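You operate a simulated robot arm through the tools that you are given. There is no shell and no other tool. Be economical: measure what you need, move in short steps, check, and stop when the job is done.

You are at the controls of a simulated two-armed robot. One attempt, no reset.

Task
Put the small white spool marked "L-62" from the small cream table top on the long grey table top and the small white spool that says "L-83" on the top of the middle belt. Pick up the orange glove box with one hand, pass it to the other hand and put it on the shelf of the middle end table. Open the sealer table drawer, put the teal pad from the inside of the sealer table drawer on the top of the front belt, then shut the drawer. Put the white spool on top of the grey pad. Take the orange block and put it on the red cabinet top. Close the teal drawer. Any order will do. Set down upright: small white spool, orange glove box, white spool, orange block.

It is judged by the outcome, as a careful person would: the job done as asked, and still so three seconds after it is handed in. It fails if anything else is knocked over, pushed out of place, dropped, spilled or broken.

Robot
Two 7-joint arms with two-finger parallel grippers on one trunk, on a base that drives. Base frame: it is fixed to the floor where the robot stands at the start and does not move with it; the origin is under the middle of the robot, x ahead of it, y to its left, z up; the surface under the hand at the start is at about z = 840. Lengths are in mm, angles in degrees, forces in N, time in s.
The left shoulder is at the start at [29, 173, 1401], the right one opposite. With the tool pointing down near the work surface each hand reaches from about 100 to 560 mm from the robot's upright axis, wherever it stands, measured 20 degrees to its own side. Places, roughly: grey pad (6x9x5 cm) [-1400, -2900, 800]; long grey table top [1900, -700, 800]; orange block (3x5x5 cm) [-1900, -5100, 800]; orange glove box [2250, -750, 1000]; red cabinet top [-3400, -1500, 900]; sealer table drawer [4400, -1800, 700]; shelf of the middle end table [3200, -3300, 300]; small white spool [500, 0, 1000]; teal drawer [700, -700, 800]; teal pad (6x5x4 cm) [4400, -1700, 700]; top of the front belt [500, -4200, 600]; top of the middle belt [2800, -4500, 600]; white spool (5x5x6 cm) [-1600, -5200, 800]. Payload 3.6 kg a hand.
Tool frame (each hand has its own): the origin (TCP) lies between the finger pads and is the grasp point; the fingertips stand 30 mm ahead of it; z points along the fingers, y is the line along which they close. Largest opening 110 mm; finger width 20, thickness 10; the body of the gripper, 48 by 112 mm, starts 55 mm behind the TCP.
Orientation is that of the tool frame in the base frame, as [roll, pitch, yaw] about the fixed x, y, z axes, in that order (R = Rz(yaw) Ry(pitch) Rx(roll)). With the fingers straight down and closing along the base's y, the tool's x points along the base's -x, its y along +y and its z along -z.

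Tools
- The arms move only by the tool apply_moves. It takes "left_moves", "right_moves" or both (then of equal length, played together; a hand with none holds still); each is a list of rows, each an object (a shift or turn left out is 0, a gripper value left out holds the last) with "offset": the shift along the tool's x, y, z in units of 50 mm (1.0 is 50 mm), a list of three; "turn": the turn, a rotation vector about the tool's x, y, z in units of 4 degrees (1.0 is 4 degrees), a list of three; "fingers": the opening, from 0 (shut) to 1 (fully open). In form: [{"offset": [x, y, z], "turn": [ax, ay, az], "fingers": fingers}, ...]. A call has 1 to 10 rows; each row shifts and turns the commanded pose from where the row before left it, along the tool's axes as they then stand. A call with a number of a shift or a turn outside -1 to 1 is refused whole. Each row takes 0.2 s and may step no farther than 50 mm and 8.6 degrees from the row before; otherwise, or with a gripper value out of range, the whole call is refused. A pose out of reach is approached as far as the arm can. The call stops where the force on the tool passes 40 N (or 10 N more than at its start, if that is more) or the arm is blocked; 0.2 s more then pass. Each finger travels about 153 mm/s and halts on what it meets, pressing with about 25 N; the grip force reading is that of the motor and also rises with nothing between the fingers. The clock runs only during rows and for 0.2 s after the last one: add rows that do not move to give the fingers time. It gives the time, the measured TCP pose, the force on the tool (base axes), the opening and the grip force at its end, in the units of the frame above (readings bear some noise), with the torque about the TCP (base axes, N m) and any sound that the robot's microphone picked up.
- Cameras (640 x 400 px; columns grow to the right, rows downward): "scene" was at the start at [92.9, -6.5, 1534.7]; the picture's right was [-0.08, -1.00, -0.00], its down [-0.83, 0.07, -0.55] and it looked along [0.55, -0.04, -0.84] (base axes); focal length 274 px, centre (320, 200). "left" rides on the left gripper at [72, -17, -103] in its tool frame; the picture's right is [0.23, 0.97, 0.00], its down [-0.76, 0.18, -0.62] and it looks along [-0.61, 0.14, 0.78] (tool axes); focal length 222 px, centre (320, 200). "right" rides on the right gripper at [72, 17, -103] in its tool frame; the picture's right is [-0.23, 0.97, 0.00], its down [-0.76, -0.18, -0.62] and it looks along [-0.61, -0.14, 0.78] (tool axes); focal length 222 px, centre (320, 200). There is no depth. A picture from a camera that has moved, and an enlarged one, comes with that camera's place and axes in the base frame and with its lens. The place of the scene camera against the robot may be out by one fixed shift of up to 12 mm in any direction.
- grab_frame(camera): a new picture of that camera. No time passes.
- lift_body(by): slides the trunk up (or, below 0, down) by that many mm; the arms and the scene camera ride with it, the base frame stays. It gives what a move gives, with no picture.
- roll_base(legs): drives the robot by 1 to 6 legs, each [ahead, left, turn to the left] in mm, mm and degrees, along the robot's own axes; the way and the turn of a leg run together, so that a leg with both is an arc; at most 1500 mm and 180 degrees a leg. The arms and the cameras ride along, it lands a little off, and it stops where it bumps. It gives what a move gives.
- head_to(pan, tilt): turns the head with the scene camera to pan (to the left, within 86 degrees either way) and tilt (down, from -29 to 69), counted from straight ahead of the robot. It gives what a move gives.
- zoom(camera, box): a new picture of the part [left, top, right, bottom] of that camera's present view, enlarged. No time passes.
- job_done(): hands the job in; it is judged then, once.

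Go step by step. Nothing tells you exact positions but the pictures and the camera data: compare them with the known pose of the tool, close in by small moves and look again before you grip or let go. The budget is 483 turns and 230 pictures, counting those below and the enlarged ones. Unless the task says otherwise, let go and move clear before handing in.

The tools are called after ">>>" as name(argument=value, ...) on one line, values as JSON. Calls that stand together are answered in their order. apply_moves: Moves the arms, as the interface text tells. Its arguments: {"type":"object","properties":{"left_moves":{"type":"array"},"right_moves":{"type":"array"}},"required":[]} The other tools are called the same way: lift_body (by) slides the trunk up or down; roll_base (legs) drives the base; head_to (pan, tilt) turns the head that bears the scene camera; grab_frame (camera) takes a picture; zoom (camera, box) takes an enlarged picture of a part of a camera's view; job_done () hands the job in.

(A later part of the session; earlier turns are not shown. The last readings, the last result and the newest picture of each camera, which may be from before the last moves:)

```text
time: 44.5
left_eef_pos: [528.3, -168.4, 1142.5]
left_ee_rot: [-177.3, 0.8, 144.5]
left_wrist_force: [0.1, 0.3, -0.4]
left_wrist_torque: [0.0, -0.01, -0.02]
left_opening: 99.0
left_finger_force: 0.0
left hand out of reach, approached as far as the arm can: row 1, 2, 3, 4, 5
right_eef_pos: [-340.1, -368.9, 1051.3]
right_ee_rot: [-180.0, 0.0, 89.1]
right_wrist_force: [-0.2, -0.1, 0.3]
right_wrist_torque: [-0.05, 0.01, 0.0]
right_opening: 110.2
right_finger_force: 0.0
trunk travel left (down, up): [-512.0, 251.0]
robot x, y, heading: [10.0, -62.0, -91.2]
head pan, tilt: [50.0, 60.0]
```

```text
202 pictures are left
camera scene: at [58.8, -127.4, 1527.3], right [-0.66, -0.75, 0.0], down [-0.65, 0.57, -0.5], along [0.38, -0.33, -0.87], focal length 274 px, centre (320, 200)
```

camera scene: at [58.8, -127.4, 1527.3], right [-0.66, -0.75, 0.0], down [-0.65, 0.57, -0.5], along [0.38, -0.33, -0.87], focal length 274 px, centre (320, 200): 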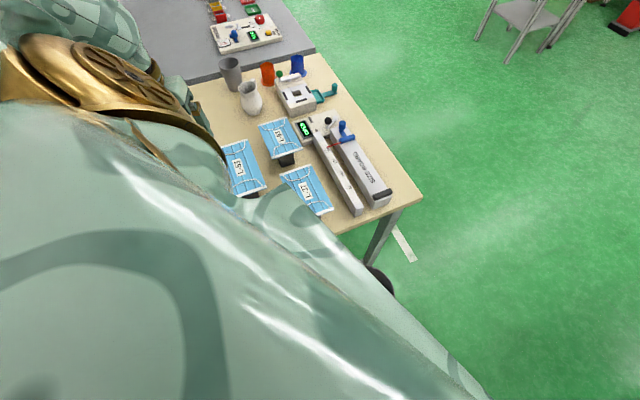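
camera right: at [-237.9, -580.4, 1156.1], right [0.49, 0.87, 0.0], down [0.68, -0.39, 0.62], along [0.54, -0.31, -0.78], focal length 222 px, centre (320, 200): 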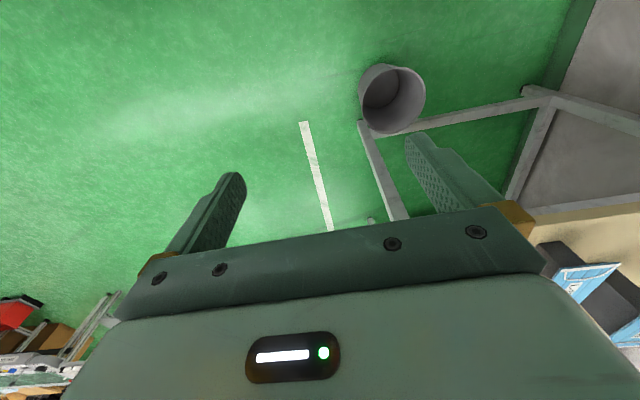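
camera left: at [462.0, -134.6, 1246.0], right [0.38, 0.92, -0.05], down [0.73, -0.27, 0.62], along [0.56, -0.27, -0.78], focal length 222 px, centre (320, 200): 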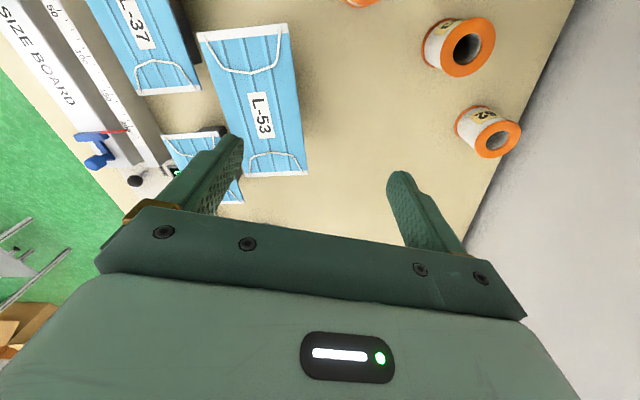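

>>> apply_moves(left_moves=[{"offset": [0, 0.87, 0.2]}, {"offset": [0, 0.87, 0.2]}, {"offset": [0, 0.87, 0.2]}, {"offset": [0, 0.87, 0.2]}, {"offset": [0, 0.87, 0.2]}, {"offset": [0, 0.87, 0.2]}])

>>> grab_frame(camera="left")

```text
time: 45.9
left_eef_pos: [680.0, 40.7, 1067.1]
left_ee_rot: [-177.3, 0.8, 144.4]
left_wrist_force: [-1.1, 0.8, 0.1]
left_wrist_torque: [-0.02, 0.01, 0.0]
left_opening: 98.9
left_finger_force: 0.0
right_eef_pos: [-338.3, -369.3, 1051.7]
right_ee_rot: [-180.0, 0.1, 89.1]
right_wrist_force: [0.0, 0.2, 1.4]
right_wrist_torque: [-0.02, 0.03, -0.01]
right_opening: 109.8
right_finger_force: 0.0
trunk travel left (down, up): [-512.0, 251.0]
robot x, y, heading: [5.4, -63.4, -91.0]
head pan, tilt: [50.0, 60.0]
```

```text
201 pictures are left
camera left: at [614.2, 74.8, 1172.3], right [0.38, 0.92, -0.05], down [0.73, -0.27, 0.62], along [0.56, -0.27, -0.78], focal length 222 px, centre (320, 200)
```

left: 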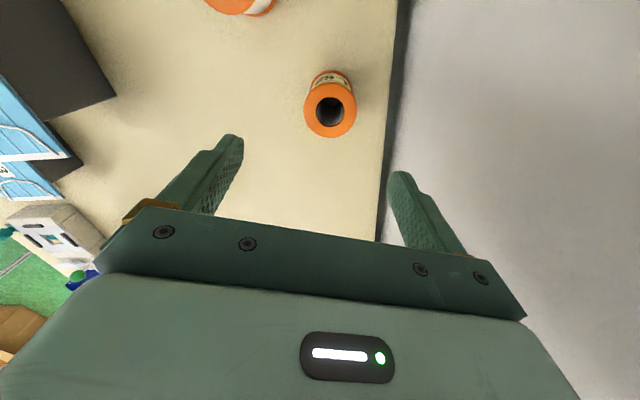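

The L-62 spool top is at about (685, 45, 920). I'll descend partway and check the alignment.

>>> apply_moves(left_moves=[{"offset": [-0.04, 0.12, 0.3], "turn": [-0.67, 0, 0]}, {"offset": [0, 0, 0.6]}, {"offset": [0, 0, 0.6]}, {"offset": [0, 0, 0.6]}])

>>> grab_frame(camera="left")

```text
time: 46.9
left_eef_pos: [686.4, 43.2, 964.4]
left_ee_rot: [179.9, 0.7, 144.4]
left_wrist_force: [0.5, 0.6, -0.4]
left_wrist_torque: [0.02, -0.05, 0.03]
left_opening: 99.0
left_finger_force: 0.0
right_eef_pos: [-339.4, -368.0, 1051.0]
right_ee_rot: [179.9, 0.0, 89.1]
right_wrist_force: [0.4, 0.5, 0.2]
right_wrist_torque: [0.01, 0.04, 0.0]
right_opening: 110.0
right_finger_force: 0.1
trunk travel left (down, up): [-512.0, 251.0]
robot x, y, heading: [11.1, -62.9, -91.0]
head pan, tilt: [50.0, 60.0]
```

```text
200 pictures are left
camera left: at [615.7, 72.8, 1067.4], right [0.38, 0.92, 0.0], down [0.72, -0.29, 0.63], along [0.58, -0.24, -0.77], focal length 222 px, centre (320, 200)
```

left: 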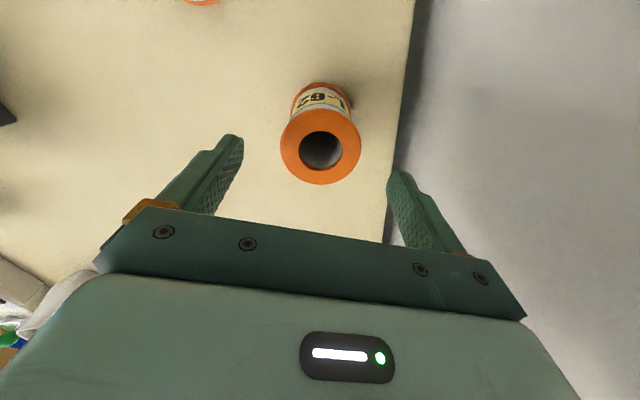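

>>> apply_moves(left_moves=[{"offset": [0.08, 0, 0.43]}, {"offset": [0, 0, 0.43]}, {"offset": [0, 0, 0.43]}, {"offset": [0, 0, 0.43]}])

>>> grab_frame(camera="left")

```text
time: 47.9
left_eef_pos: [682.4, 44.6, 877.3]
left_ee_rot: [-180.0, 0.7, 144.4]
left_wrist_force: [-0.5, 0.4, 0.6]
left_wrist_torque: [-0.01, -0.01, 0.02]
left_opening: 99.0
left_finger_force: 0.0
right_eef_pos: [-338.9, -369.1, 1050.9]
right_ee_rot: [-180.0, 0.1, 89.2]
right_wrist_force: [-0.2, 0.5, -0.5]
right_wrist_torque: [-0.02, 0.01, 0.01]
right_opening: 109.9
right_finger_force: 0.0
trunk travel left (down, up): [-512.0, 251.0]
robot x, y, heading: [6.3, -57.8, -91.2]
head pan, tilt: [50.0, 60.0]
```

```text
199 pictures are left
camera left: at [613.1, 74.8, 980.9], right [0.38, 0.92, 0.0], down [0.72, -0.3, 0.63], along [0.58, -0.24, -0.77], focal length 222 px, centre (320, 200)
```

left: 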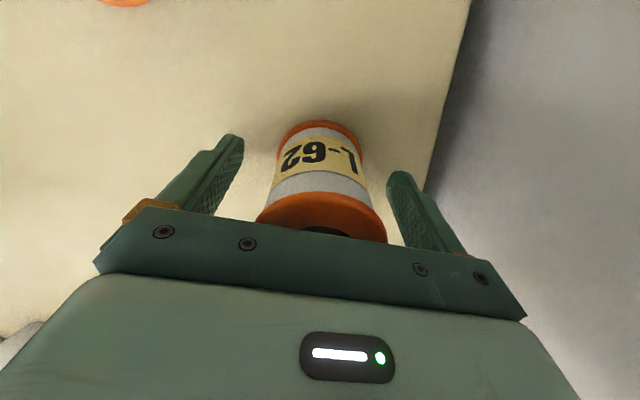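

Well centred. Closing and then lifting.

>>> apply_moves(left_moves=[{"fingers": 0.2}, {}, {}, {}, {"offset": [0, 0, -0.2]}, {"offset": [0, 0, -0.6]}, {"offset": [0, 0, -0.8]}, {"offset": [0, 0, -0.8]}, {"offset": [0, 0, -0.8]}, {"offset": [0, 0, -0.8]}])

>>> grab_frame(camera="left")

```text
time: 50.1
left_eef_pos: [679.2, 45.7, 1079.3]
left_ee_rot: [179.9, 0.6, 144.4]
left_wrist_force: [0.0, 0.3, -2.0]
left_wrist_torque: [0.03, -0.01, -0.04]
left_opening: 58.3
left_finger_force: 24.8
right_eef_pos: [-339.6, -369.0, 1050.8]
right_ee_rot: [179.9, 0.0, 89.0]
right_wrist_force: [-0.7, 0.5, -0.8]
right_wrist_torque: [0.02, 0.06, -0.02]
right_opening: 110.0
right_finger_force: 0.0
trunk travel left (down, up): [-512.0, 251.0]
robot x, y, heading: [8.4, -61.7, -91.1]
head pan, tilt: [50.0, 60.0]
```

```text
198 pictures are left
camera left: at [609.5, 74.8, 1181.9], right [0.38, 0.92, 0.0], down [0.72, -0.29, 0.63], along [0.58, -0.24, -0.77], focal length 222 px, centre (320, 200)
```

left: 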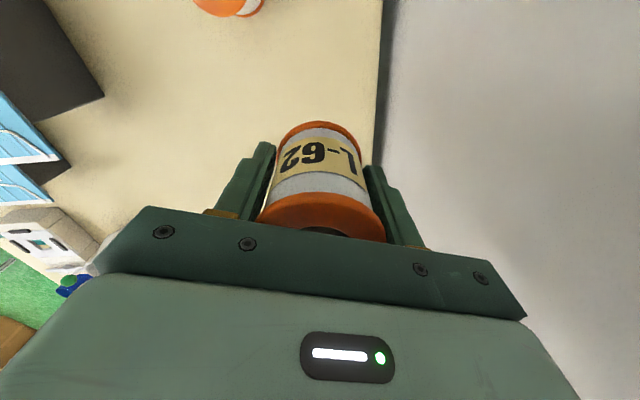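

Held firmly. Retracting along the way I came.

>>> apply_moves(left_moves=[{"offset": [0, -0.85, -0.2]}, {"offset": [0, -0.85, -0.2]}, {"offset": [0, -0.85, -0.2]}, {"offset": [0, -0.85, -0.2]}, {"offset": [0, -0.85, -0.2]}, {"offset": [0, -0.85, -0.2]}])

>>> apply_moves(left_moves=[{"offset": [0.2, -0.86, 0]}, {"offset": [0.2, -0.86, 0]}, {"offset": [0.2, -0.86, 0]}, {"offset": [0.2, -0.86, 0]}, {"offset": [0.2, -0.86, 0]}, {"offset": [0.2, -0.86, 0]}, {"offset": [0.2, -0.86, 0]}, {"offset": [0.2, -0.86, 0]}])

>>> head_to(pan=30, tilt=30)

>>> grab_frame(camera="scene")

```text
time: 51.5
left_eef_pos: [530.6, -160.7, 1137.8]
left_ee_rot: [179.9, 0.6, 144.5]
left_wrist_force: [0.3, -0.2, -1.8]
left_wrist_torque: [0.06, -0.01, -0.03]
left_opening: 58.3
left_finger_force: 25.0
right_eef_pos: [-339.4, -371.0, 1050.6]
right_ee_rot: [179.8, -0.1, 89.1]
right_wrist_force: [0.4, -0.4, -0.6]
right_wrist_torque: [-0.05, 0.01, 0.01]
right_opening: 110.1
right_finger_force: 0.0
trunk travel left (down, up): [-512.0, 251.0]
robot x, y, heading: [4.7, -63.9, -90.9]
head pan, tilt: [50.0, 60.0]
```

```text
time: 53.3
left_eef_pos: [265.6, -396.4, 1139.8]
left_ee_rot: [179.9, 0.7, 144.5]
left_wrist_force: [-0.9, -0.3, -1.3]
left_wrist_torque: [0.02, 0.0, 0.0]
left_opening: 57.8
left_finger_force: 24.9
right_eef_pos: [-338.2, -370.8, 1049.7]
right_ee_rot: [-180.0, -0.1, 89.2]
right_wrist_force: [-0.5, 0.2, -0.5]
right_wrist_torque: [0.01, 0.03, 0.0]
right_opening: 110.1
right_finger_force: 0.1
trunk travel left (down, up): [-512.0, 251.0]
robot x, y, heading: [6.4, -64.9, -90.9]
head pan, tilt: [50.0, 60.0]
```

```text
time: 54.2
left_eef_pos: [265.9, -395.5, 1140.4]
left_ee_rot: [179.9, 0.7, 144.3]
left_wrist_force: [0.0, -0.4, -2.1]
left_wrist_torque: [0.03, 0.02, 0.03]
left_opening: 58.1
left_finger_force: 24.8
right_eef_pos: [-339.4, -369.2, 1050.1]
right_ee_rot: [180.0, 0.0, 89.1]
right_wrist_force: [-0.2, 0.2, 0.7]
right_wrist_torque: [0.01, -0.02, -0.01]
right_opening: 109.8
right_finger_force: 0.1
trunk travel left (down, up): [-512.0, 251.0]
robot x, y, heading: [5.2, -58.2, -91.2]
head pan, tilt: [30.0, 30.0]
```

```text
197 pictures are left
camera scene: at [51.9, -163.6, 1569.3], right [-0.87, -0.49, 0.0], down [-0.24, 0.44, -0.87], along [0.42, -0.76, -0.5], focal length 274 px, centre (320, 200)
```

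scene: 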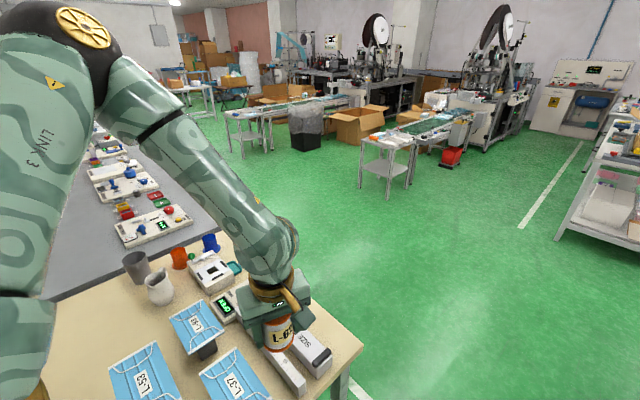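

The aisle to the right of the tables is clear. I'll back out around the bin, turn to face the table side, and slide along to the grey table.

>>> roll_base(legs=[[0, -330, 0], [900, 0, 0], [0, 0, 164.5]])

>>> head_to(pan=-30, tilt=35)

>>> grab_frame(camera="scene")

```text
time: 67.4
left_eef_pos: [-477.9, -564.1, 1138.9]
left_ee_rot: [179.9, 0.8, -54.1]
left_wrist_force: [0.6, 0.1, -1.7]
left_wrist_torque: [-0.03, -0.03, 0.01]
left_opening: 57.7
left_finger_force: 25.6
right_eef_pos: [87.6, -779.9, 1051.7]
right_ee_rot: [179.9, 0.0, -109.3]
right_wrist_force: [0.2, 0.9, 0.2]
right_wrist_torque: [0.02, -0.01, -0.03]
right_opening: 110.1
right_finger_force: 0.1
trunk travel left (down, up): [-512.0, 251.0]
robot x, y, heading: [-336.0, -961.4, 70.5]
head pan, tilt: [30.0, 30.0]
```

```text
time: 68.7
left_eef_pos: [-477.2, -562.8, 1140.7]
left_ee_rot: [179.9, 0.6, -54.1]
left_wrist_force: [-0.6, -0.1, -1.6]
left_wrist_torque: [0.01, -0.01, 0.01]
left_opening: 57.7
left_finger_force: 25.0
right_eef_pos: [87.7, -779.1, 1049.7]
right_ee_rot: [179.9, 0.0, -109.4]
right_wrist_force: [0.3, 0.8, 0.4]
right_wrist_torque: [-0.01, 0.0, -0.03]
right_opening: 110.1
right_finger_force: 0.0
trunk travel left (down, up): [-512.0, 251.0]
robot x, y, heading: [-335.2, -959.5, 70.8]
head pan, tilt: [-30.0, 35.0]
```

```text
196 pictures are left
camera scene: at [-261.6, -884.4, 1561.6], right [0.65, -0.76, 0.0], down [-0.44, -0.37, -0.82], along [0.62, 0.53, -0.57], focal length 274 px, centre (320, 200)
```

scene: 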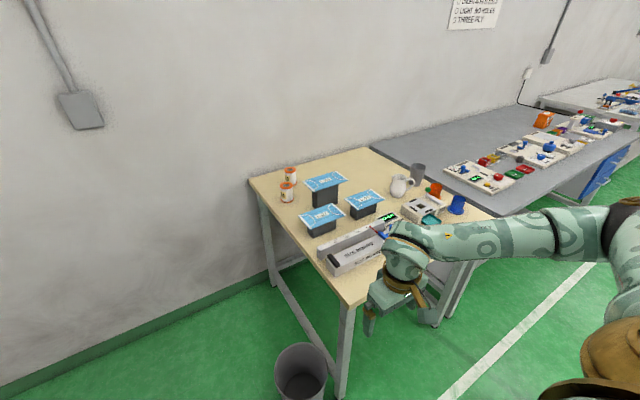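

Next I'll slide along to the teal drawer, which protrudes from the white box on this edge of the cream table.

>>> roll_base(legs=[[0, 0, 2.8], [0, -650, 0]])

>>> head_to(pan=-15, tilt=45)

>>> grab_frame(camera="scene")

>>> grab_frame(camera="right")

```text
time: 72.7
left_eef_pos: [119.7, -755.3, 1140.9]
left_ee_rot: [180.0, 0.7, -50.8]
left_wrist_force: [0.0, -0.8, -1.2]
left_wrist_torque: [-0.01, 0.01, 0.03]
left_opening: 57.7
left_finger_force: 24.9
right_eef_pos: [696.3, -939.9, 1051.2]
right_ee_rot: [179.9, 0.0, -106.0]
right_wrist_force: [-0.6, -0.3, -0.2]
right_wrist_torque: [0.01, -0.01, 0.0]
right_opening: 109.9
right_finger_force: 0.1
trunk travel left (down, up): [-512.0, 251.0]
robot x, y, heading: [283.6, -1147.3, 73.8]
head pan, tilt: [-30.0, 35.0]
```

```text
time: 73.4
left_eef_pos: [119.7, -754.1, 1140.4]
left_ee_rot: [179.9, 0.7, -50.8]
left_wrist_force: [-0.1, 0.3, -1.4]
left_wrist_torque: [-0.02, 0.03, -0.01]
left_opening: 57.6
left_finger_force: 24.9
right_eef_pos: [697.2, -939.5, 1051.1]
right_ee_rot: [179.9, -0.1, -106.0]
right_wrist_force: [-0.1, 0.1, 0.8]
right_wrist_torque: [0.0, 0.02, -0.02]
right_opening: 110.1
right_finger_force: 0.0
trunk travel left (down, up): [-512.0, 251.0]
robot x, y, heading: [280.5, -1143.1, 73.6]
head pan, tilt: [-15.0, 45.0]
```

```text
195 pictures are left
camera scene: at [331.8, -1055.0, 1546.8], right [0.85, -0.52, 0.0], down [-0.37, -0.6, -0.71], along [0.37, 0.6, -0.71], focal length 274 px, centre (320, 200)
```

scene: 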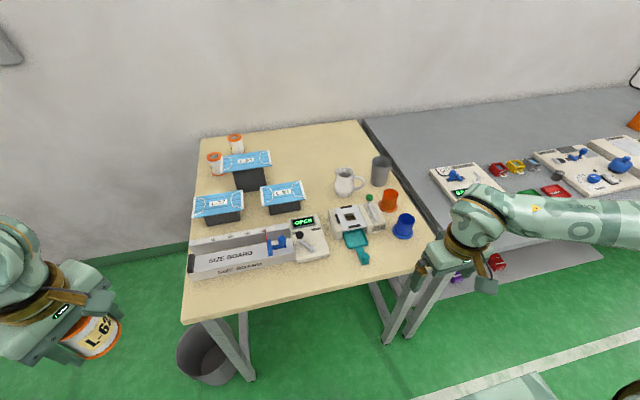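

```text
194 pictures are left
camera right: at [660.0, -1004.9, 1156.0], right [-0.87, 0.49, 0.0], down [0.38, 0.68, 0.62], along [0.3, 0.54, -0.78], focal length 222 px, centre (320, 200)
```

right: 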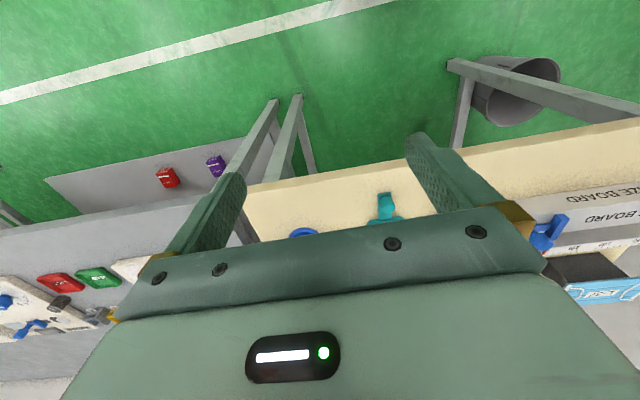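

>>> zoom(camera="scene", box=[280, 160, 440, 290])

```text
3.08 times, centred on (360, 225) of scene
camera zoom: at [331.8, -1055.0, 1546.8], right [0.85, -0.52, 0.0], down [-0.37, -0.6, -0.71], along [0.37, 0.6, -0.71], focal length 844 px, centre (197, 123)
```

zoom: 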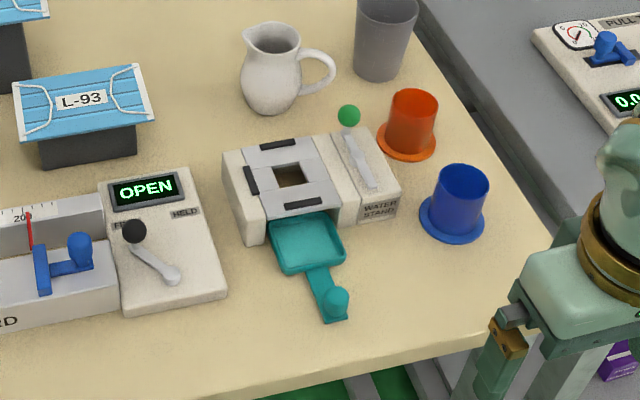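

The teal drawer is open toward the aisle, with its knob at about (671, -748, 870). I'll come closer, close the right fingers, and push the knob toward the box.

>>> roll_base(legs=[[150, 60, 0]])

>>> apply_moves(right_moves=[{"fingers": 0.0}, {}, {}, {}])

>>> grab_frame(camera="right")

>>> grab_frame(camera="scene")

```text
time: 74.9
left_eef_pos: [104.4, -593.2, 1140.3]
left_ee_rot: [179.8, 0.7, -51.0]
left_wrist_force: [0.1, -0.6, -1.8]
left_wrist_torque: [0.02, -0.01, 0.02]
left_opening: 57.6
left_finger_force: 24.7
right_eef_pos: [681.0, -776.3, 1051.2]
right_ee_rot: [-180.0, -0.1, -106.0]
right_wrist_force: [-0.3, -0.3, -0.3]
right_wrist_torque: [-0.02, 0.03, 0.0]
right_opening: 110.2
right_finger_force: 0.0
trunk travel left (down, up): [-512.0, 251.0]
robot x, y, heading: [265.0, -980.8, 73.7]
head pan, tilt: [-15.0, 45.0]
```

```text
time: 75.9
left_eef_pos: [104.0, -592.8, 1142.0]
left_ee_rot: [179.9, 0.7, -50.8]
left_wrist_force: [0.1, 0.1, -0.8]
left_wrist_torque: [-0.04, -0.03, 0.03]
left_opening: 57.5
left_finger_force: 24.6
right_eef_pos: [680.4, -776.4, 1050.1]
right_ee_rot: [180.0, -0.1, -106.2]
right_wrist_force: [-0.3, 0.0, -0.9]
right_wrist_torque: [0.01, 0.02, -0.02]
right_opening: 0.2
right_finger_force: 25.3
trunk travel left (down, up): [-512.0, 251.0]
robot x, y, heading: [269.5, -980.5, 73.8]
head pan, tilt: [-15.0, 45.0]
```

```text
192 pictures are left
camera right: at [644.2, -843.3, 1156.0], right [-0.87, 0.49, 0.0], down [0.38, 0.68, 0.62], along [0.3, 0.54, -0.78], focal length 222 px, centre (320, 200)
```

right: 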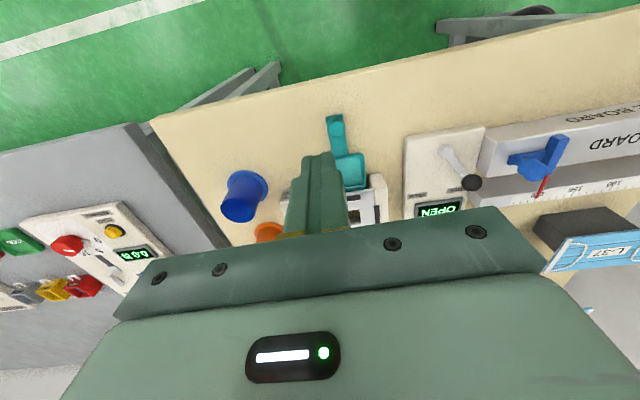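

```text
191 pictures are left
camera scene: at [315.9, -893.6, 1546.8], right [0.85, -0.52, 0.0], down [-0.37, -0.6, -0.71], along [0.37, 0.6, -0.71], focal length 274 px, centre (320, 200)
```

scene: 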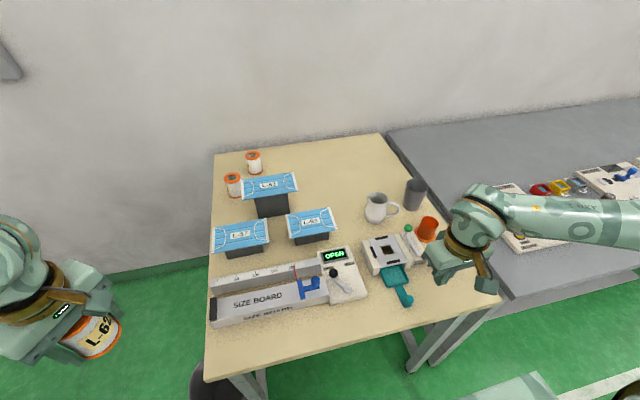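

>>> apply_moves(right_moves=[{"offset": [0.36, 0.31, 0.3]}, {"offset": [0, 0, 0.8]}, {"offset": [0, 0, 0.8]}, {"offset": [0, 0, 0.8]}, {"offset": [0, 0, 0.6]}])

>>> grab_frame(camera="right")

```text
time: 77.1
left_eef_pos: [104.4, -593.4, 1140.4]
left_ee_rot: [179.9, 0.7, -50.8]
left_wrist_force: [-0.5, 0.2, -1.9]
left_wrist_torque: [-0.01, -0.01, -0.01]
left_opening: 57.4
left_finger_force: 25.1
right_eef_pos: [659.3, -788.9, 884.8]
right_ee_rot: [-180.0, 0.0, -106.2]
right_wrist_force: [-0.4, 0.7, 0.1]
right_wrist_torque: [-0.05, -0.03, 0.0]
right_opening: 0.0
right_finger_force: 25.2
trunk travel left (down, up): [-512.0, 251.0]
robot x, y, heading: [264.1, -983.3, 73.6]
head pan, tilt: [-15.0, 45.0]
```

```text
190 pictures are left
camera right: at [624.2, -855.0, 989.7], right [-0.87, 0.49, 0.0], down [0.38, 0.68, 0.62], along [0.3, 0.54, -0.78], focal length 222 px, centre (320, 200)
```

right: 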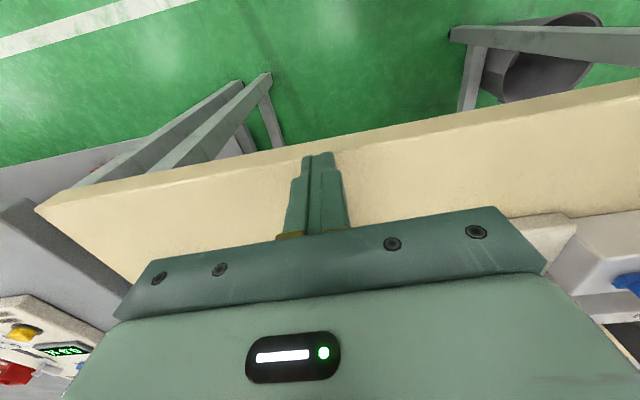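

>>> apply_moves(right_moves=[{"offset": [-0.4, 0, 0.08]}, {"offset": [-0.4, 0, 0]}, {"offset": [-0.3, 0, 0]}, {"offset": [-0.3, 0, 0]}])

>>> zoom(camera="scene", box=[340, 180, 500, 310])

```text
time: 78.1
left_eef_pos: [104.2, -593.1, 1140.6]
left_ee_rot: [179.9, 0.7, -50.7]
left_wrist_force: [-0.4, -0.3, -1.7]
left_wrist_torque: [0.0, -0.01, 0.0]
left_opening: 57.5
left_finger_force: 24.8
right_eef_pos: [679.1, -722.5, 881.5]
right_ee_rot: [-180.0, -0.1, -106.1]
right_wrist_force: [0.5, -0.3, 0.0]
right_wrist_torque: [0.01, -0.04, 0.03]
right_opening: 0.1
right_finger_force: 24.8
trunk travel left (down, up): [-512.0, 251.0]
robot x, y, heading: [268.0, -984.3, 73.5]
head pan, tilt: [-15.0, 45.0]
```

```text
3.08 times, centred on (420, 245) of scene
camera zoom: at [315.8, -892.7, 1546.7], right [0.85, -0.52, 0.0], down [-0.37, -0.61, -0.71], along [0.37, 0.6, -0.71], focal length 844 px, centre (12, 62)
```

zoom: 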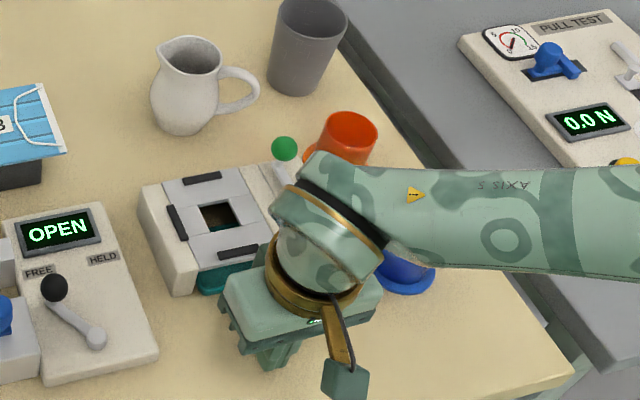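

The tray is sliding in. I'll continue gently until resistance rises.

>>> apply_moves(right_moves=[{"offset": [-0.2, 0, 0]}, {"offset": [-0.2, 0, 0]}])

>>> zoom(camera="scene", box=[340, 180, 500, 310])

```text
time: 78.7
left_eef_pos: [103.7, -592.2, 1141.3]
left_ee_rot: [179.9, 0.6, -50.8]
left_wrist_force: [0.1, 0.8, -1.2]
left_wrist_torque: [-0.02, -0.02, 0.0]
left_opening: 57.6
left_finger_force: 25.2
right_eef_pos: [685.9, -703.9, 883.0]
right_ee_rot: [-180.0, -0.1, -106.1]
right_wrist_force: [-0.7, 0.7, -0.3]
right_wrist_torque: [-0.01, 0.01, 0.0]
right_opening: 0.1
right_finger_force: 25.1
trunk travel left (down, up): [-512.0, 251.0]
robot x, y, heading: [266.0, -986.3, 74.0]
head pan, tilt: [-15.0, 45.0]
```

```text
3.08 times, centred on (420, 245) of scene
camera zoom: at [315.8, -893.0, 1546.7], right [0.85, -0.52, 0.0], down [-0.37, -0.6, -0.71], along [0.37, 0.6, -0.71], focal length 844 px, centre (12, 62)
```

zoom: 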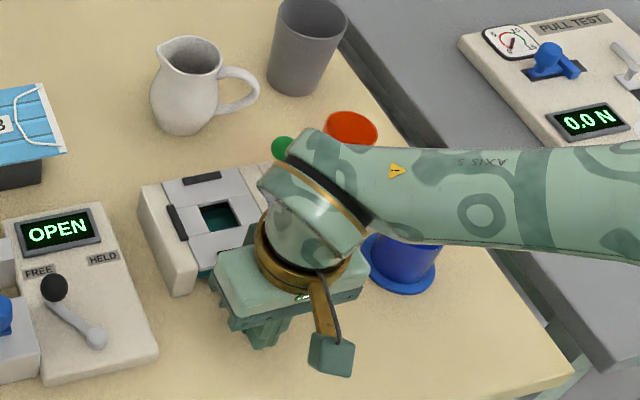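

>>> apply_moves(right_moves=[{"offset": [-0.2, 0, 0]}, {"offset": [-0.2, 0, 0]}])

>>> zoom(camera="scene", box=[340, 180, 500, 310])

```text
time: 79.3
left_eef_pos: [104.0, -592.9, 1141.4]
left_ee_rot: [179.9, 0.7, -51.0]
left_wrist_force: [0.6, 0.2, -1.6]
left_wrist_torque: [-0.07, -0.01, 0.02]
left_opening: 57.7
left_finger_force: 24.7
right_eef_pos: [688.2, -698.7, 878.3]
right_ee_rot: [-180.0, -1.9, -106.7]
right_wrist_force: [-6.8, -10.9, 1.0]
right_wrist_torque: [0.79, -0.48, -0.09]
right_opening: 0.0
right_finger_force: 25.1
trunk travel left (down, up): [-512.0, 251.0]
robot x, y, heading: [264.1, -983.0, 73.9]
head pan, tilt: [-15.0, 45.0]
stopped in row 2 (right hand): the force on the tool passed its limit at 46 N (the readings are from after the stop); the commanded pose is now the measured one
```

```text
3.08 times, centred on (420, 245) of scene
camera zoom: at [315.0, -894.7, 1546.9], right [0.85, -0.52, 0.0], down [-0.37, -0.6, -0.71], along [0.37, 0.6, -0.71], focal length 844 px, centre (12, 62)
```

zoom: 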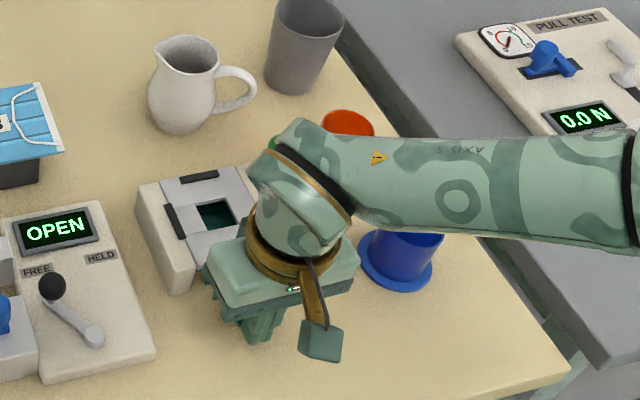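

The drawer hit its end stop. Backing off and raising the hand.

>>> apply_moves(right_moves=[{"offset": [0.6, 0, 0], "turn": [0, 0, 0]}, {"offset": [0.8, 0, 0]}, {"offset": [0.2, 0, -0.8]}, {"offset": [0, 0, -0.9]}, {"offset": [0, 0, -0.9]}, {"offset": [0.5, -0.5, -0.7]}])

>>> zoom(camera="scene", box=[340, 180, 500, 310])

```text
time: 80.7
left_eef_pos: [105.4, -595.3, 1141.6]
left_ee_rot: [179.9, 0.8, -51.0]
left_wrist_force: [-0.1, -0.4, -0.4]
left_wrist_torque: [-0.01, -0.02, 0.02]
left_opening: 57.8
left_finger_force: 24.3
right_eef_pos: [684.1, -798.7, 1046.4]
right_ee_rot: [180.0, -1.3, -106.5]
right_wrist_force: [0.4, -0.3, -0.6]
right_wrist_torque: [0.04, -0.01, 0.02]
right_opening: 0.0
right_finger_force: 25.0
trunk travel left (down, up): [-512.0, 251.0]
robot x, y, heading: [266.1, -985.4, 73.2]
head pan, tilt: [-15.0, 45.0]
```

```text
3.08 times, centred on (420, 245) of scene
camera zoom: at [316.1, -896.9, 1546.9], right [0.85, -0.52, 0.0], down [-0.37, -0.6, -0.71], along [0.37, 0.6, -0.71], focal length 844 px, centre (12, 62)
```

zoom: 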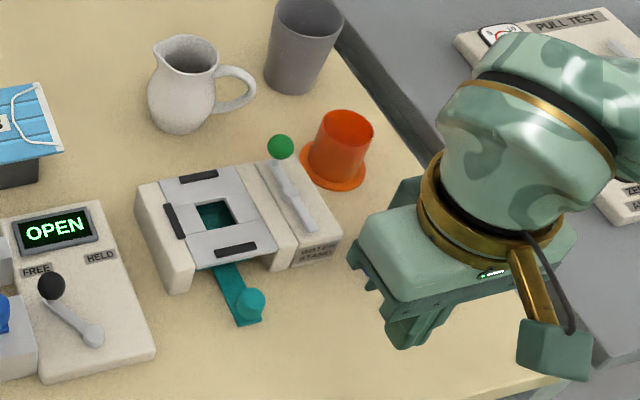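

The teal drawer is closed and nothing else moved. Now sliding along to the grey table.

>>> roll_base(legs=[[-60, -700, 0]])

>>> head_to(pan=10, tilt=45)

>>> grab_frame(camera="scene")

```text
time: 84.6
left_eef_pos: [762.9, -850.6, 1140.7]
left_ee_rot: [179.9, 0.6, -50.9]
left_wrist_force: [-0.5, 0.2, -2.0]
left_wrist_torque: [0.01, 0.0, 0.02]
left_opening: 57.3
left_finger_force: 24.8
right_eef_pos: [1341.5, -1052.7, 1045.6]
right_ee_rot: [-180.0, -1.2, -106.3]
right_wrist_force: [-0.4, -0.1, 0.1]
right_wrist_torque: [-0.02, 0.0, 0.0]
right_opening: 0.0
right_finger_force: 24.8
trunk travel left (down, up): [-512.0, 251.0]
robot x, y, heading: [924.7, -1240.3, 73.8]
head pan, tilt: [-15.0, 45.0]
```

```text
time: 85.5
left_eef_pos: [763.0, -850.6, 1140.3]
left_ee_rot: [179.9, 0.7, -50.7]
left_wrist_force: [-0.4, 0.9, -1.3]
left_wrist_torque: [0.02, 0.01, 0.02]
left_opening: 57.4
left_finger_force: 25.6
right_eef_pos: [1342.8, -1053.0, 1046.2]
right_ee_rot: [-180.0, -1.2, -106.3]
right_wrist_force: [0.1, 0.1, 0.5]
right_wrist_torque: [0.0, 0.02, 0.01]
right_opening: 0.0
right_finger_force: 24.9
trunk travel left (down, up): [-512.0, 251.0]
robot x, y, heading: [923.6, -1239.4, 73.7]
head pan, tilt: [10.0, 45.0]
```

```text
185 pictures are left
camera scene: at [941.6, -1139.0, 1546.8], right [0.99, -0.11, 0.0], down [-0.08, -0.7, -0.71], along [0.08, 0.7, -0.71], focal length 274 px, centre (320, 200)
```

scene: 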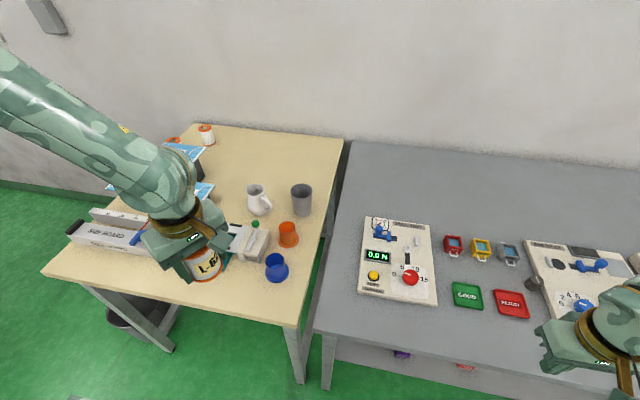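

There's a free strip about 100 mm deep along the front of the grey table. I'll bring the left hand over it near (1320, -925), in front of the green tray.

>>> roll_base(legs=[[80, -540, 0]])

>>> grab_frame(camera="left")

>>> grab_frame(camera="scene")

```text
time: 88.6
left_eef_pos: [1310.9, -926.3, 1141.2]
left_ee_rot: [179.9, 0.7, -50.6]
left_wrist_force: [-0.2, -0.1, -0.7]
left_wrist_torque: [0.0, -0.02, -0.02]
left_opening: 57.5
left_finger_force: 25.7
right_eef_pos: [1891.4, -1128.0, 1046.6]
right_ee_rot: [-180.0, -1.2, -106.1]
right_wrist_force: [-0.3, -0.6, 0.7]
right_wrist_torque: [0.03, -0.02, -0.02]
right_opening: 0.0
right_finger_force: 24.8
trunk travel left (down, up): [-512.0, 251.0]
robot x, y, heading: [1474.6, -1314.7, 74.1]
head pan, tilt: [10.0, 45.0]
```

```text
184 pictures are left
camera left: at [1371.4, -972.2, 1243.7], right [-0.61, -0.79, 0.0], down [-0.61, 0.47, 0.63], along [-0.5, 0.39, -0.77], focal length 222 px, centre (320, 200)
```

left: 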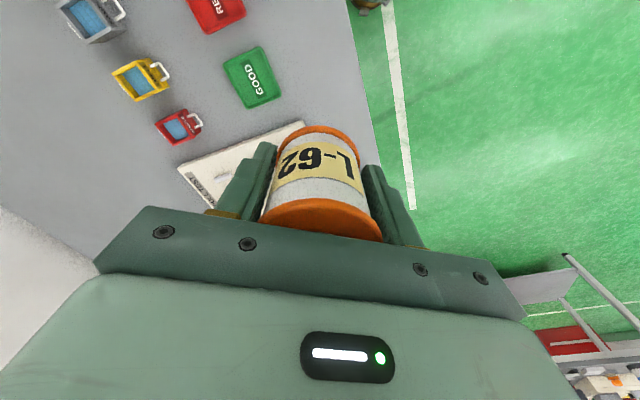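

```text
183 pictures are left
camera scene: at [1491.2, -1215.1, 1546.8], right [0.99, -0.1, 0.0], down [-0.07, -0.7, -0.71], along [0.07, 0.7, -0.71], focal length 274 px, centre (320, 200)
```

scene: 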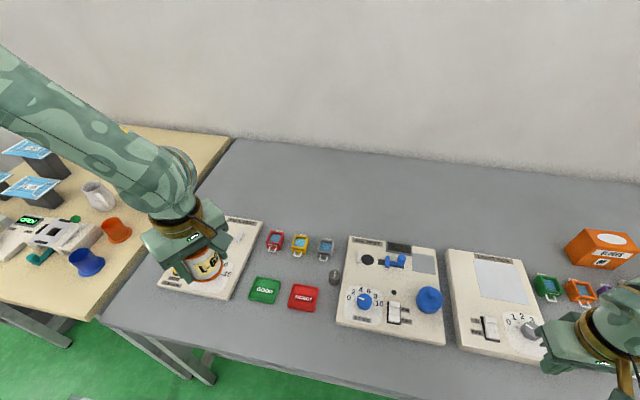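

Spot under the hand is clear. Descending to just above the surface.

>>> apply_moves(left_moves=[{"offset": [0, 0, 0.9]}, {"offset": [0, 0, 0.9]}, {"offset": [0, 0, 0.9]}, {"offset": [0, 0, 0.9]}, {"offset": [0, 0, 0.8]}, {"offset": [0, 0, 0.5]}])

>>> grab_frame(camera="left")

```text
time: 90.0
left_eef_pos: [1263.1, -925.0, 1011.3]
left_ee_rot: [179.9, 0.7, -50.5]
left_wrist_force: [-0.2, 0.2, -2.3]
left_wrist_torque: [-0.05, -0.03, -0.02]
left_opening: 57.3
left_finger_force: 24.9
left hand out of reach, approached as far as the arm can: row 3, 4, 5, 6
right_eef_pos: [1890.1, -1128.3, 1046.1]
right_ee_rot: [180.0, -1.2, -106.1]
right_wrist_force: [-0.5, 0.5, -0.4]
right_wrist_torque: [0.02, -0.03, -0.03]
right_opening: 0.0
right_finger_force: 24.8
trunk travel left (down, up): [-512.0, 251.0]
robot x, y, heading: [1473.5, -1316.0, 73.9]
head pan, tilt: [10.0, 45.0]
```

```text
182 pictures are left
camera left: at [1323.6, -970.4, 1113.9], right [-0.61, -0.79, 0.0], down [-0.62, 0.47, 0.63], along [-0.5, 0.39, -0.77], focal length 222 px, centre (320, 200)
```

left: 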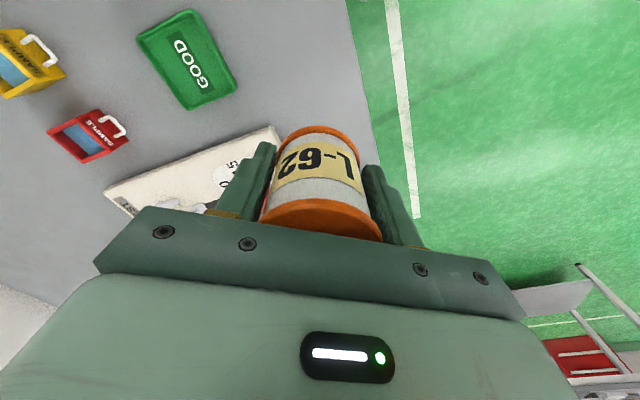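

The arm reaches its limit here. I'll raise it back, lift the right hand clear, and use the trunk to descend.

>>> apply_moves(left_moves=[{"offset": [0, 0, -0.9]}, {"offset": [0, 0, -0.9]}, {"offset": [0, 0, -0.9]}, {"offset": [0, 0, -0.5]}], right_moves=[{"offset": [0, 0, -0.9]}, {"offset": [0, 0, -0.9]}, {"offset": [0, 0, -0.9]}, {"offset": [0, 0, -0.5]}])

```text
time: 91.0
left_eef_pos: [1264.5, -929.0, 1171.2]
left_ee_rot: [179.9, 0.7, -50.6]
left_wrist_force: [0.0, -0.1, -1.5]
left_wrist_torque: [0.0, -0.02, -0.01]
left_opening: 57.3
left_finger_force: 24.9
right_eef_pos: [1891.2, -1125.3, 1206.1]
right_ee_rot: [-180.0, -1.3, -106.1]
right_wrist_force: [0.4, -0.4, -0.3]
right_wrist_torque: [-0.03, -0.01, 0.03]
right_opening: 0.1
right_finger_force: 24.9
trunk travel left (down, up): [-512.0, 251.0]
robot x, y, heading: [1472.1, -1318.2, 74.1]
head pan, tilt: [10.0, 45.0]
```

>>> apply_moves(left_moves=[{"turn": [0, 0, 1]}, {"turn": [0, 0, 1]}, {"turn": [0, 0, 1]}, {"turn": [0, 0, 1]}, {"turn": [0, 0, 1]}, {"turn": [0, 0, 1]}, {"turn": [0, 0, 1]}, {"turn": [0, 0, 1]}, {"turn": [0, 0, 1]}, {"turn": [0, 0, 1]}])

>>> lift_body(by=-120)

```text
time: 93.2
left_eef_pos: [1264.1, -927.5, 1171.0]
left_ee_rot: [179.5, 0.5, -90.7]
left_wrist_force: [0.6, 0.3, -1.7]
left_wrist_torque: [-0.01, -0.04, -0.02]
left_opening: 57.5
left_finger_force: 24.8
right_eef_pos: [1890.9, -1122.7, 1206.3]
right_ee_rot: [-179.9, -1.2, -106.1]
right_wrist_force: [0.8, -0.2, 0.0]
right_wrist_torque: [-0.04, 0.0, -0.03]
right_opening: 0.0
right_finger_force: 25.0
trunk travel left (down, up): [-512.0, 251.0]
robot x, y, heading: [1475.2, -1313.0, 74.2]
head pan, tilt: [10.0, 45.0]
```

```text
time: 94.7
left_eef_pos: [1262.4, -927.3, 1051.3]
left_ee_rot: [179.5, 0.5, -90.6]
left_wrist_force: [0.0, 0.1, -1.1]
left_wrist_torque: [-0.01, -0.01, -0.01]
left_opening: 57.5
left_finger_force: 24.8
right_eef_pos: [1891.6, -1124.0, 1086.9]
right_ee_rot: [-179.9, -1.2, -106.1]
right_wrist_force: [1.3, 0.7, 0.0]
right_wrist_torque: [0.0, 0.01, 0.0]
right_opening: 0.0
right_finger_force: 25.0
trunk travel left (down, up): [-392.0, 371.0]
robot x, y, heading: [1472.0, -1315.3, 74.1]
head pan, tilt: [10.0, 45.0]
```

>>> apply_moves(left_moves=[{"offset": [-0.02, -0.37, 0.5]}, {"offset": [-0.02, -0.37, 0.7]}, {"offset": [-0.02, -0.37, 0.7]}, {"offset": [0, 0, 0.7]}, {"offset": [0, 0, 0.5]}])

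>>> grab_frame(camera="left")

>>> grab_frame(camera="scene")

```text
time: 95.9
left_eef_pos: [1313.5, -921.8, 896.4]
left_ee_rot: [179.5, 0.6, -90.5]
left_wrist_force: [-0.2, -0.6, -2.2]
left_wrist_torque: [-0.01, -0.01, -0.01]
left_opening: 57.5
left_finger_force: 24.9
left hand out of reach, approached as far as the arm can: row 5
right_eef_pos: [1893.4, -1122.8, 1086.3]
right_ee_rot: [180.0, -1.3, -106.1]
right_wrist_force: [-1.1, 0.3, 0.3]
right_wrist_torque: [0.01, 0.02, 0.0]
right_opening: 0.2
right_finger_force: 25.3
trunk travel left (down, up): [-392.0, 371.0]
robot x, y, heading: [1472.3, -1314.2, 73.9]
head pan, tilt: [10.0, 45.0]
```

```text
181 pictures are left
camera left: at [1331.2, -996.1, 1000.4], right [-0.98, -0.22, 0.01], down [-0.16, 0.76, 0.63], along [-0.14, 0.62, -0.78], focal length 222 px, centre (320, 200)
```

left: 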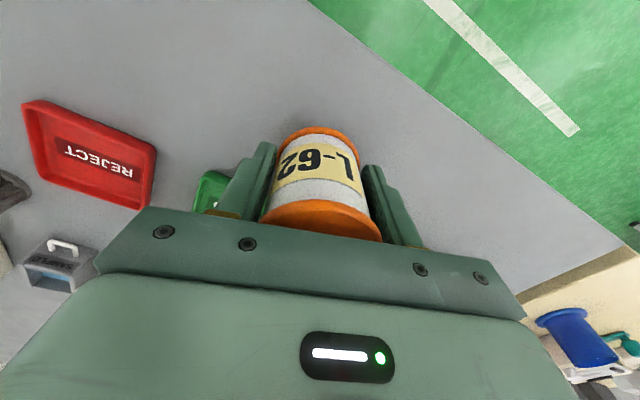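

```text
180 pictures are left
camera scene: at [1497.8, -1190.8, 1425.9], right [0.99, -0.1, 0.0], down [-0.07, -0.7, -0.71], along [0.07, 0.7, -0.71], focal length 274 px, centre (320, 200)
```

scene: 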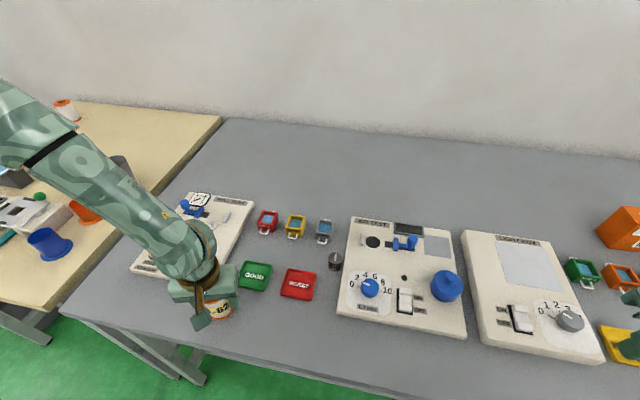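

About 18 mm above the surface. Lowering by trunk.

>>> lift_body(by=-16)

```text
time: 96.6
left_eef_pos: [1315.8, -924.2, 883.4]
left_ee_rot: [179.5, 0.5, -90.6]
left_wrist_force: [-0.2, 0.8, -1.2]
left_wrist_torque: [-0.02, -0.02, 0.01]
left_opening: 57.4
left_finger_force: 25.0
right_eef_pos: [1892.5, -1124.6, 1069.9]
right_ee_rot: [-180.0, -1.2, -106.1]
right_wrist_force: [-0.7, -0.4, 0.0]
right_wrist_torque: [0.0, -0.04, -0.01]
right_opening: 0.0
right_finger_force: 25.1
trunk travel left (down, up): [-376.0, 387.0]
robot x, y, heading: [1477.2, -1316.8, 74.0]
head pan, tilt: [10.0, 45.0]
```

>>> lift_body(by=-5)

```text
time: 97.1
left_eef_pos: [1315.9, -923.9, 879.0]
left_ee_rot: [179.4, 0.5, -90.6]
left_wrist_force: [-0.6, -0.4, -1.4]
left_wrist_torque: [-0.03, 0.01, 0.01]
left_opening: 57.4
left_finger_force: 25.4
right_eef_pos: [1892.6, -1125.1, 1065.0]
right_ee_rot: [180.0, -1.2, -106.1]
right_wrist_force: [0.2, -0.2, 0.0]
right_wrist_torque: [0.0, 0.01, 0.05]
right_opening: 0.3
right_finger_force: 24.7
trunk travel left (down, up): [-371.0, 392.0]
robot x, y, heading: [1474.1, -1314.9, 73.9]
head pan, tilt: [10.0, 45.0]
```

>>> lift_body(by=-4)

```text
time: 97.6
left_eef_pos: [1315.2, -924.5, 874.7]
left_ee_rot: [179.4, 0.7, -90.6]
left_wrist_force: [-2.9, -0.5, 21.5]
left_wrist_torque: [0.25, -0.54, -0.05]
left_opening: 57.2
left_finger_force: 24.9
right_eef_pos: [1892.0, -1124.3, 1061.2]
right_ee_rot: [-180.0, -1.2, -106.0]
right_wrist_force: [-0.5, 0.1, -0.3]
right_wrist_torque: [-0.01, -0.05, 0.03]
right_opening: 0.0
right_finger_force: 24.5
trunk travel left (down, up): [-367.0, 396.0]
robot x, y, heading: [1472.4, -1317.7, 73.9]
head pan, tilt: [10.0, 45.0]
```

Contact. Releasing and rising.

>>> apply_moves(left_moves=[{"offset": [0, 0, -0.04], "fingers": 0.7}, {"fingers": 0.9}, {}, {"offset": [0, 0, -0.5]}, {"offset": [0, 0, -0.7]}, {"offset": [0, 0, -0.7]}, {"offset": [0, 0, -0.7]}])

>>> grab_frame(camera="left")

```text
time: 99.2
left_eef_pos: [1317.4, -925.2, 1009.0]
left_ee_rot: [179.5, 0.6, -90.6]
left_wrist_force: [0.8, -0.5, 0.0]
left_wrist_torque: [-0.01, 0.03, -0.01]
left_opening: 98.8
left_finger_force: 0.0
right_eef_pos: [1893.1, -1124.0, 1061.0]
right_ee_rot: [180.0, -1.2, -106.2]
right_wrist_force: [0.8, 0.4, 0.3]
right_wrist_torque: [0.01, 0.04, -0.03]
right_opening: 0.0
right_finger_force: 25.0
trunk travel left (down, up): [-367.0, 396.0]
robot x, y, heading: [1472.6, -1315.2, 73.9]
head pan, tilt: [10.0, 45.0]
```

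```text
179 pictures are left
camera left: at [1334.2, -998.8, 1111.0], right [-0.98, -0.22, 0.01], down [-0.16, 0.76, 0.63], along [-0.14, 0.62, -0.78], focal length 222 px, centre (320, 200)
```

left: 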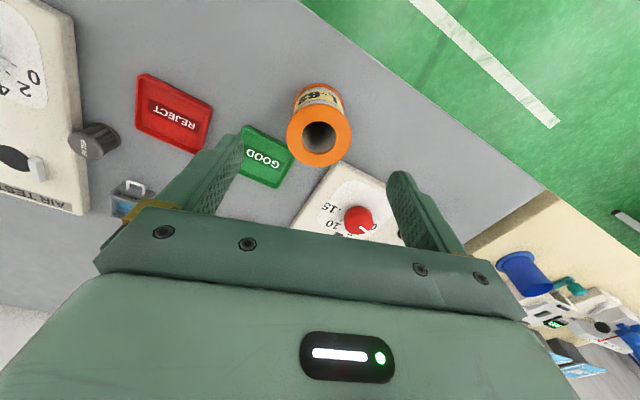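

L-62 is standing on the grey table. Next I'll slide along to the orange glove box and examine it.

>>> lift_body(by=60)

>>> roll_base(legs=[[-40, 0, 0], [0, -450, 0]])

>>> head_to(pan=-20, tilt=45)

>>> grab_frame(camera="scene")

```text
time: 100.2
left_eef_pos: [1315.9, -924.2, 1066.0]
left_ee_rot: [179.6, 0.5, -90.6]
left_wrist_force: [-0.3, 0.6, -0.6]
left_wrist_torque: [0.0, 0.02, 0.01]
left_opening: 99.2
left_finger_force: 0.1
right_eef_pos: [1892.4, -1124.7, 1121.6]
right_ee_rot: [180.0, -1.3, -106.2]
right_wrist_force: [-0.1, -0.1, 0.0]
right_wrist_torque: [0.03, -0.01, -0.01]
right_opening: 0.0
right_finger_force: 25.2
trunk travel left (down, up): [-427.0, 336.0]
robot x, y, heading: [1473.8, -1315.1, 74.1]
head pan, tilt: [10.0, 45.0]
```

```text
time: 103.4
left_eef_pos: [1731.9, -1086.8, 1067.0]
left_ee_rot: [179.5, 0.5, -90.5]
left_wrist_force: [0.6, -0.3, -0.6]
left_wrist_torque: [0.0, 0.04, 0.0]
left_opening: 99.1
left_finger_force: 0.1
right_eef_pos: [2307.9, -1284.7, 1121.8]
right_ee_rot: [180.0, -1.1, -106.1]
right_wrist_force: [0.2, 1.0, 0.2]
right_wrist_torque: [0.02, 0.01, 0.03]
right_opening: 0.0
right_finger_force: 25.0
trunk travel left (down, up): [-427.0, 336.0]
robot x, y, heading: [1890.1, -1473.9, 73.6]
head pan, tilt: [10.0, 45.0]
```

```text
time: 104.4
left_eef_pos: [1731.5, -1086.0, 1066.8]
left_ee_rot: [179.5, 0.5, -90.6]
left_wrist_force: [0.1, -0.1, 0.5]
left_wrist_torque: [0.0, -0.01, 0.0]
left_opening: 98.9
left_finger_force: 0.1
right_eef_pos: [2307.0, -1285.7, 1120.6]
right_ee_rot: [-180.0, -1.2, -106.1]
right_wrist_force: [0.2, 0.8, 0.1]
right_wrist_torque: [0.0, -0.02, 0.02]
right_opening: 0.1
right_finger_force: 25.3
trunk travel left (down, up): [-427.0, 336.0]
robot x, y, heading: [1893.4, -1476.1, 74.1]
head pan, tilt: [-20.0, 45.0]
```

```text
178 pictures are left
camera scene: at [1950.4, -1376.5, 1461.2], right [0.81, -0.59, 0.0], down [-0.42, -0.57, -0.71], along [0.41, 0.57, -0.71], focal length 274 px, centre (320, 200)
```

scene: 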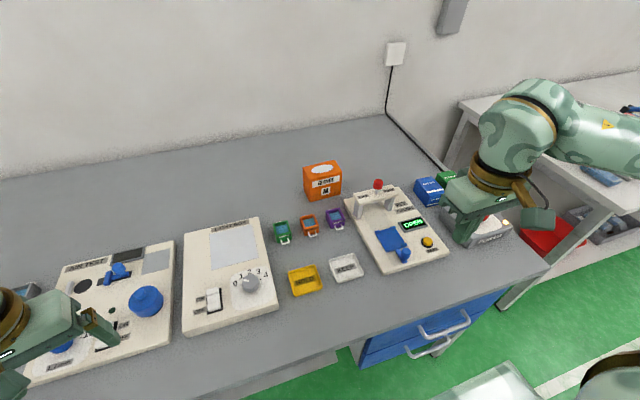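

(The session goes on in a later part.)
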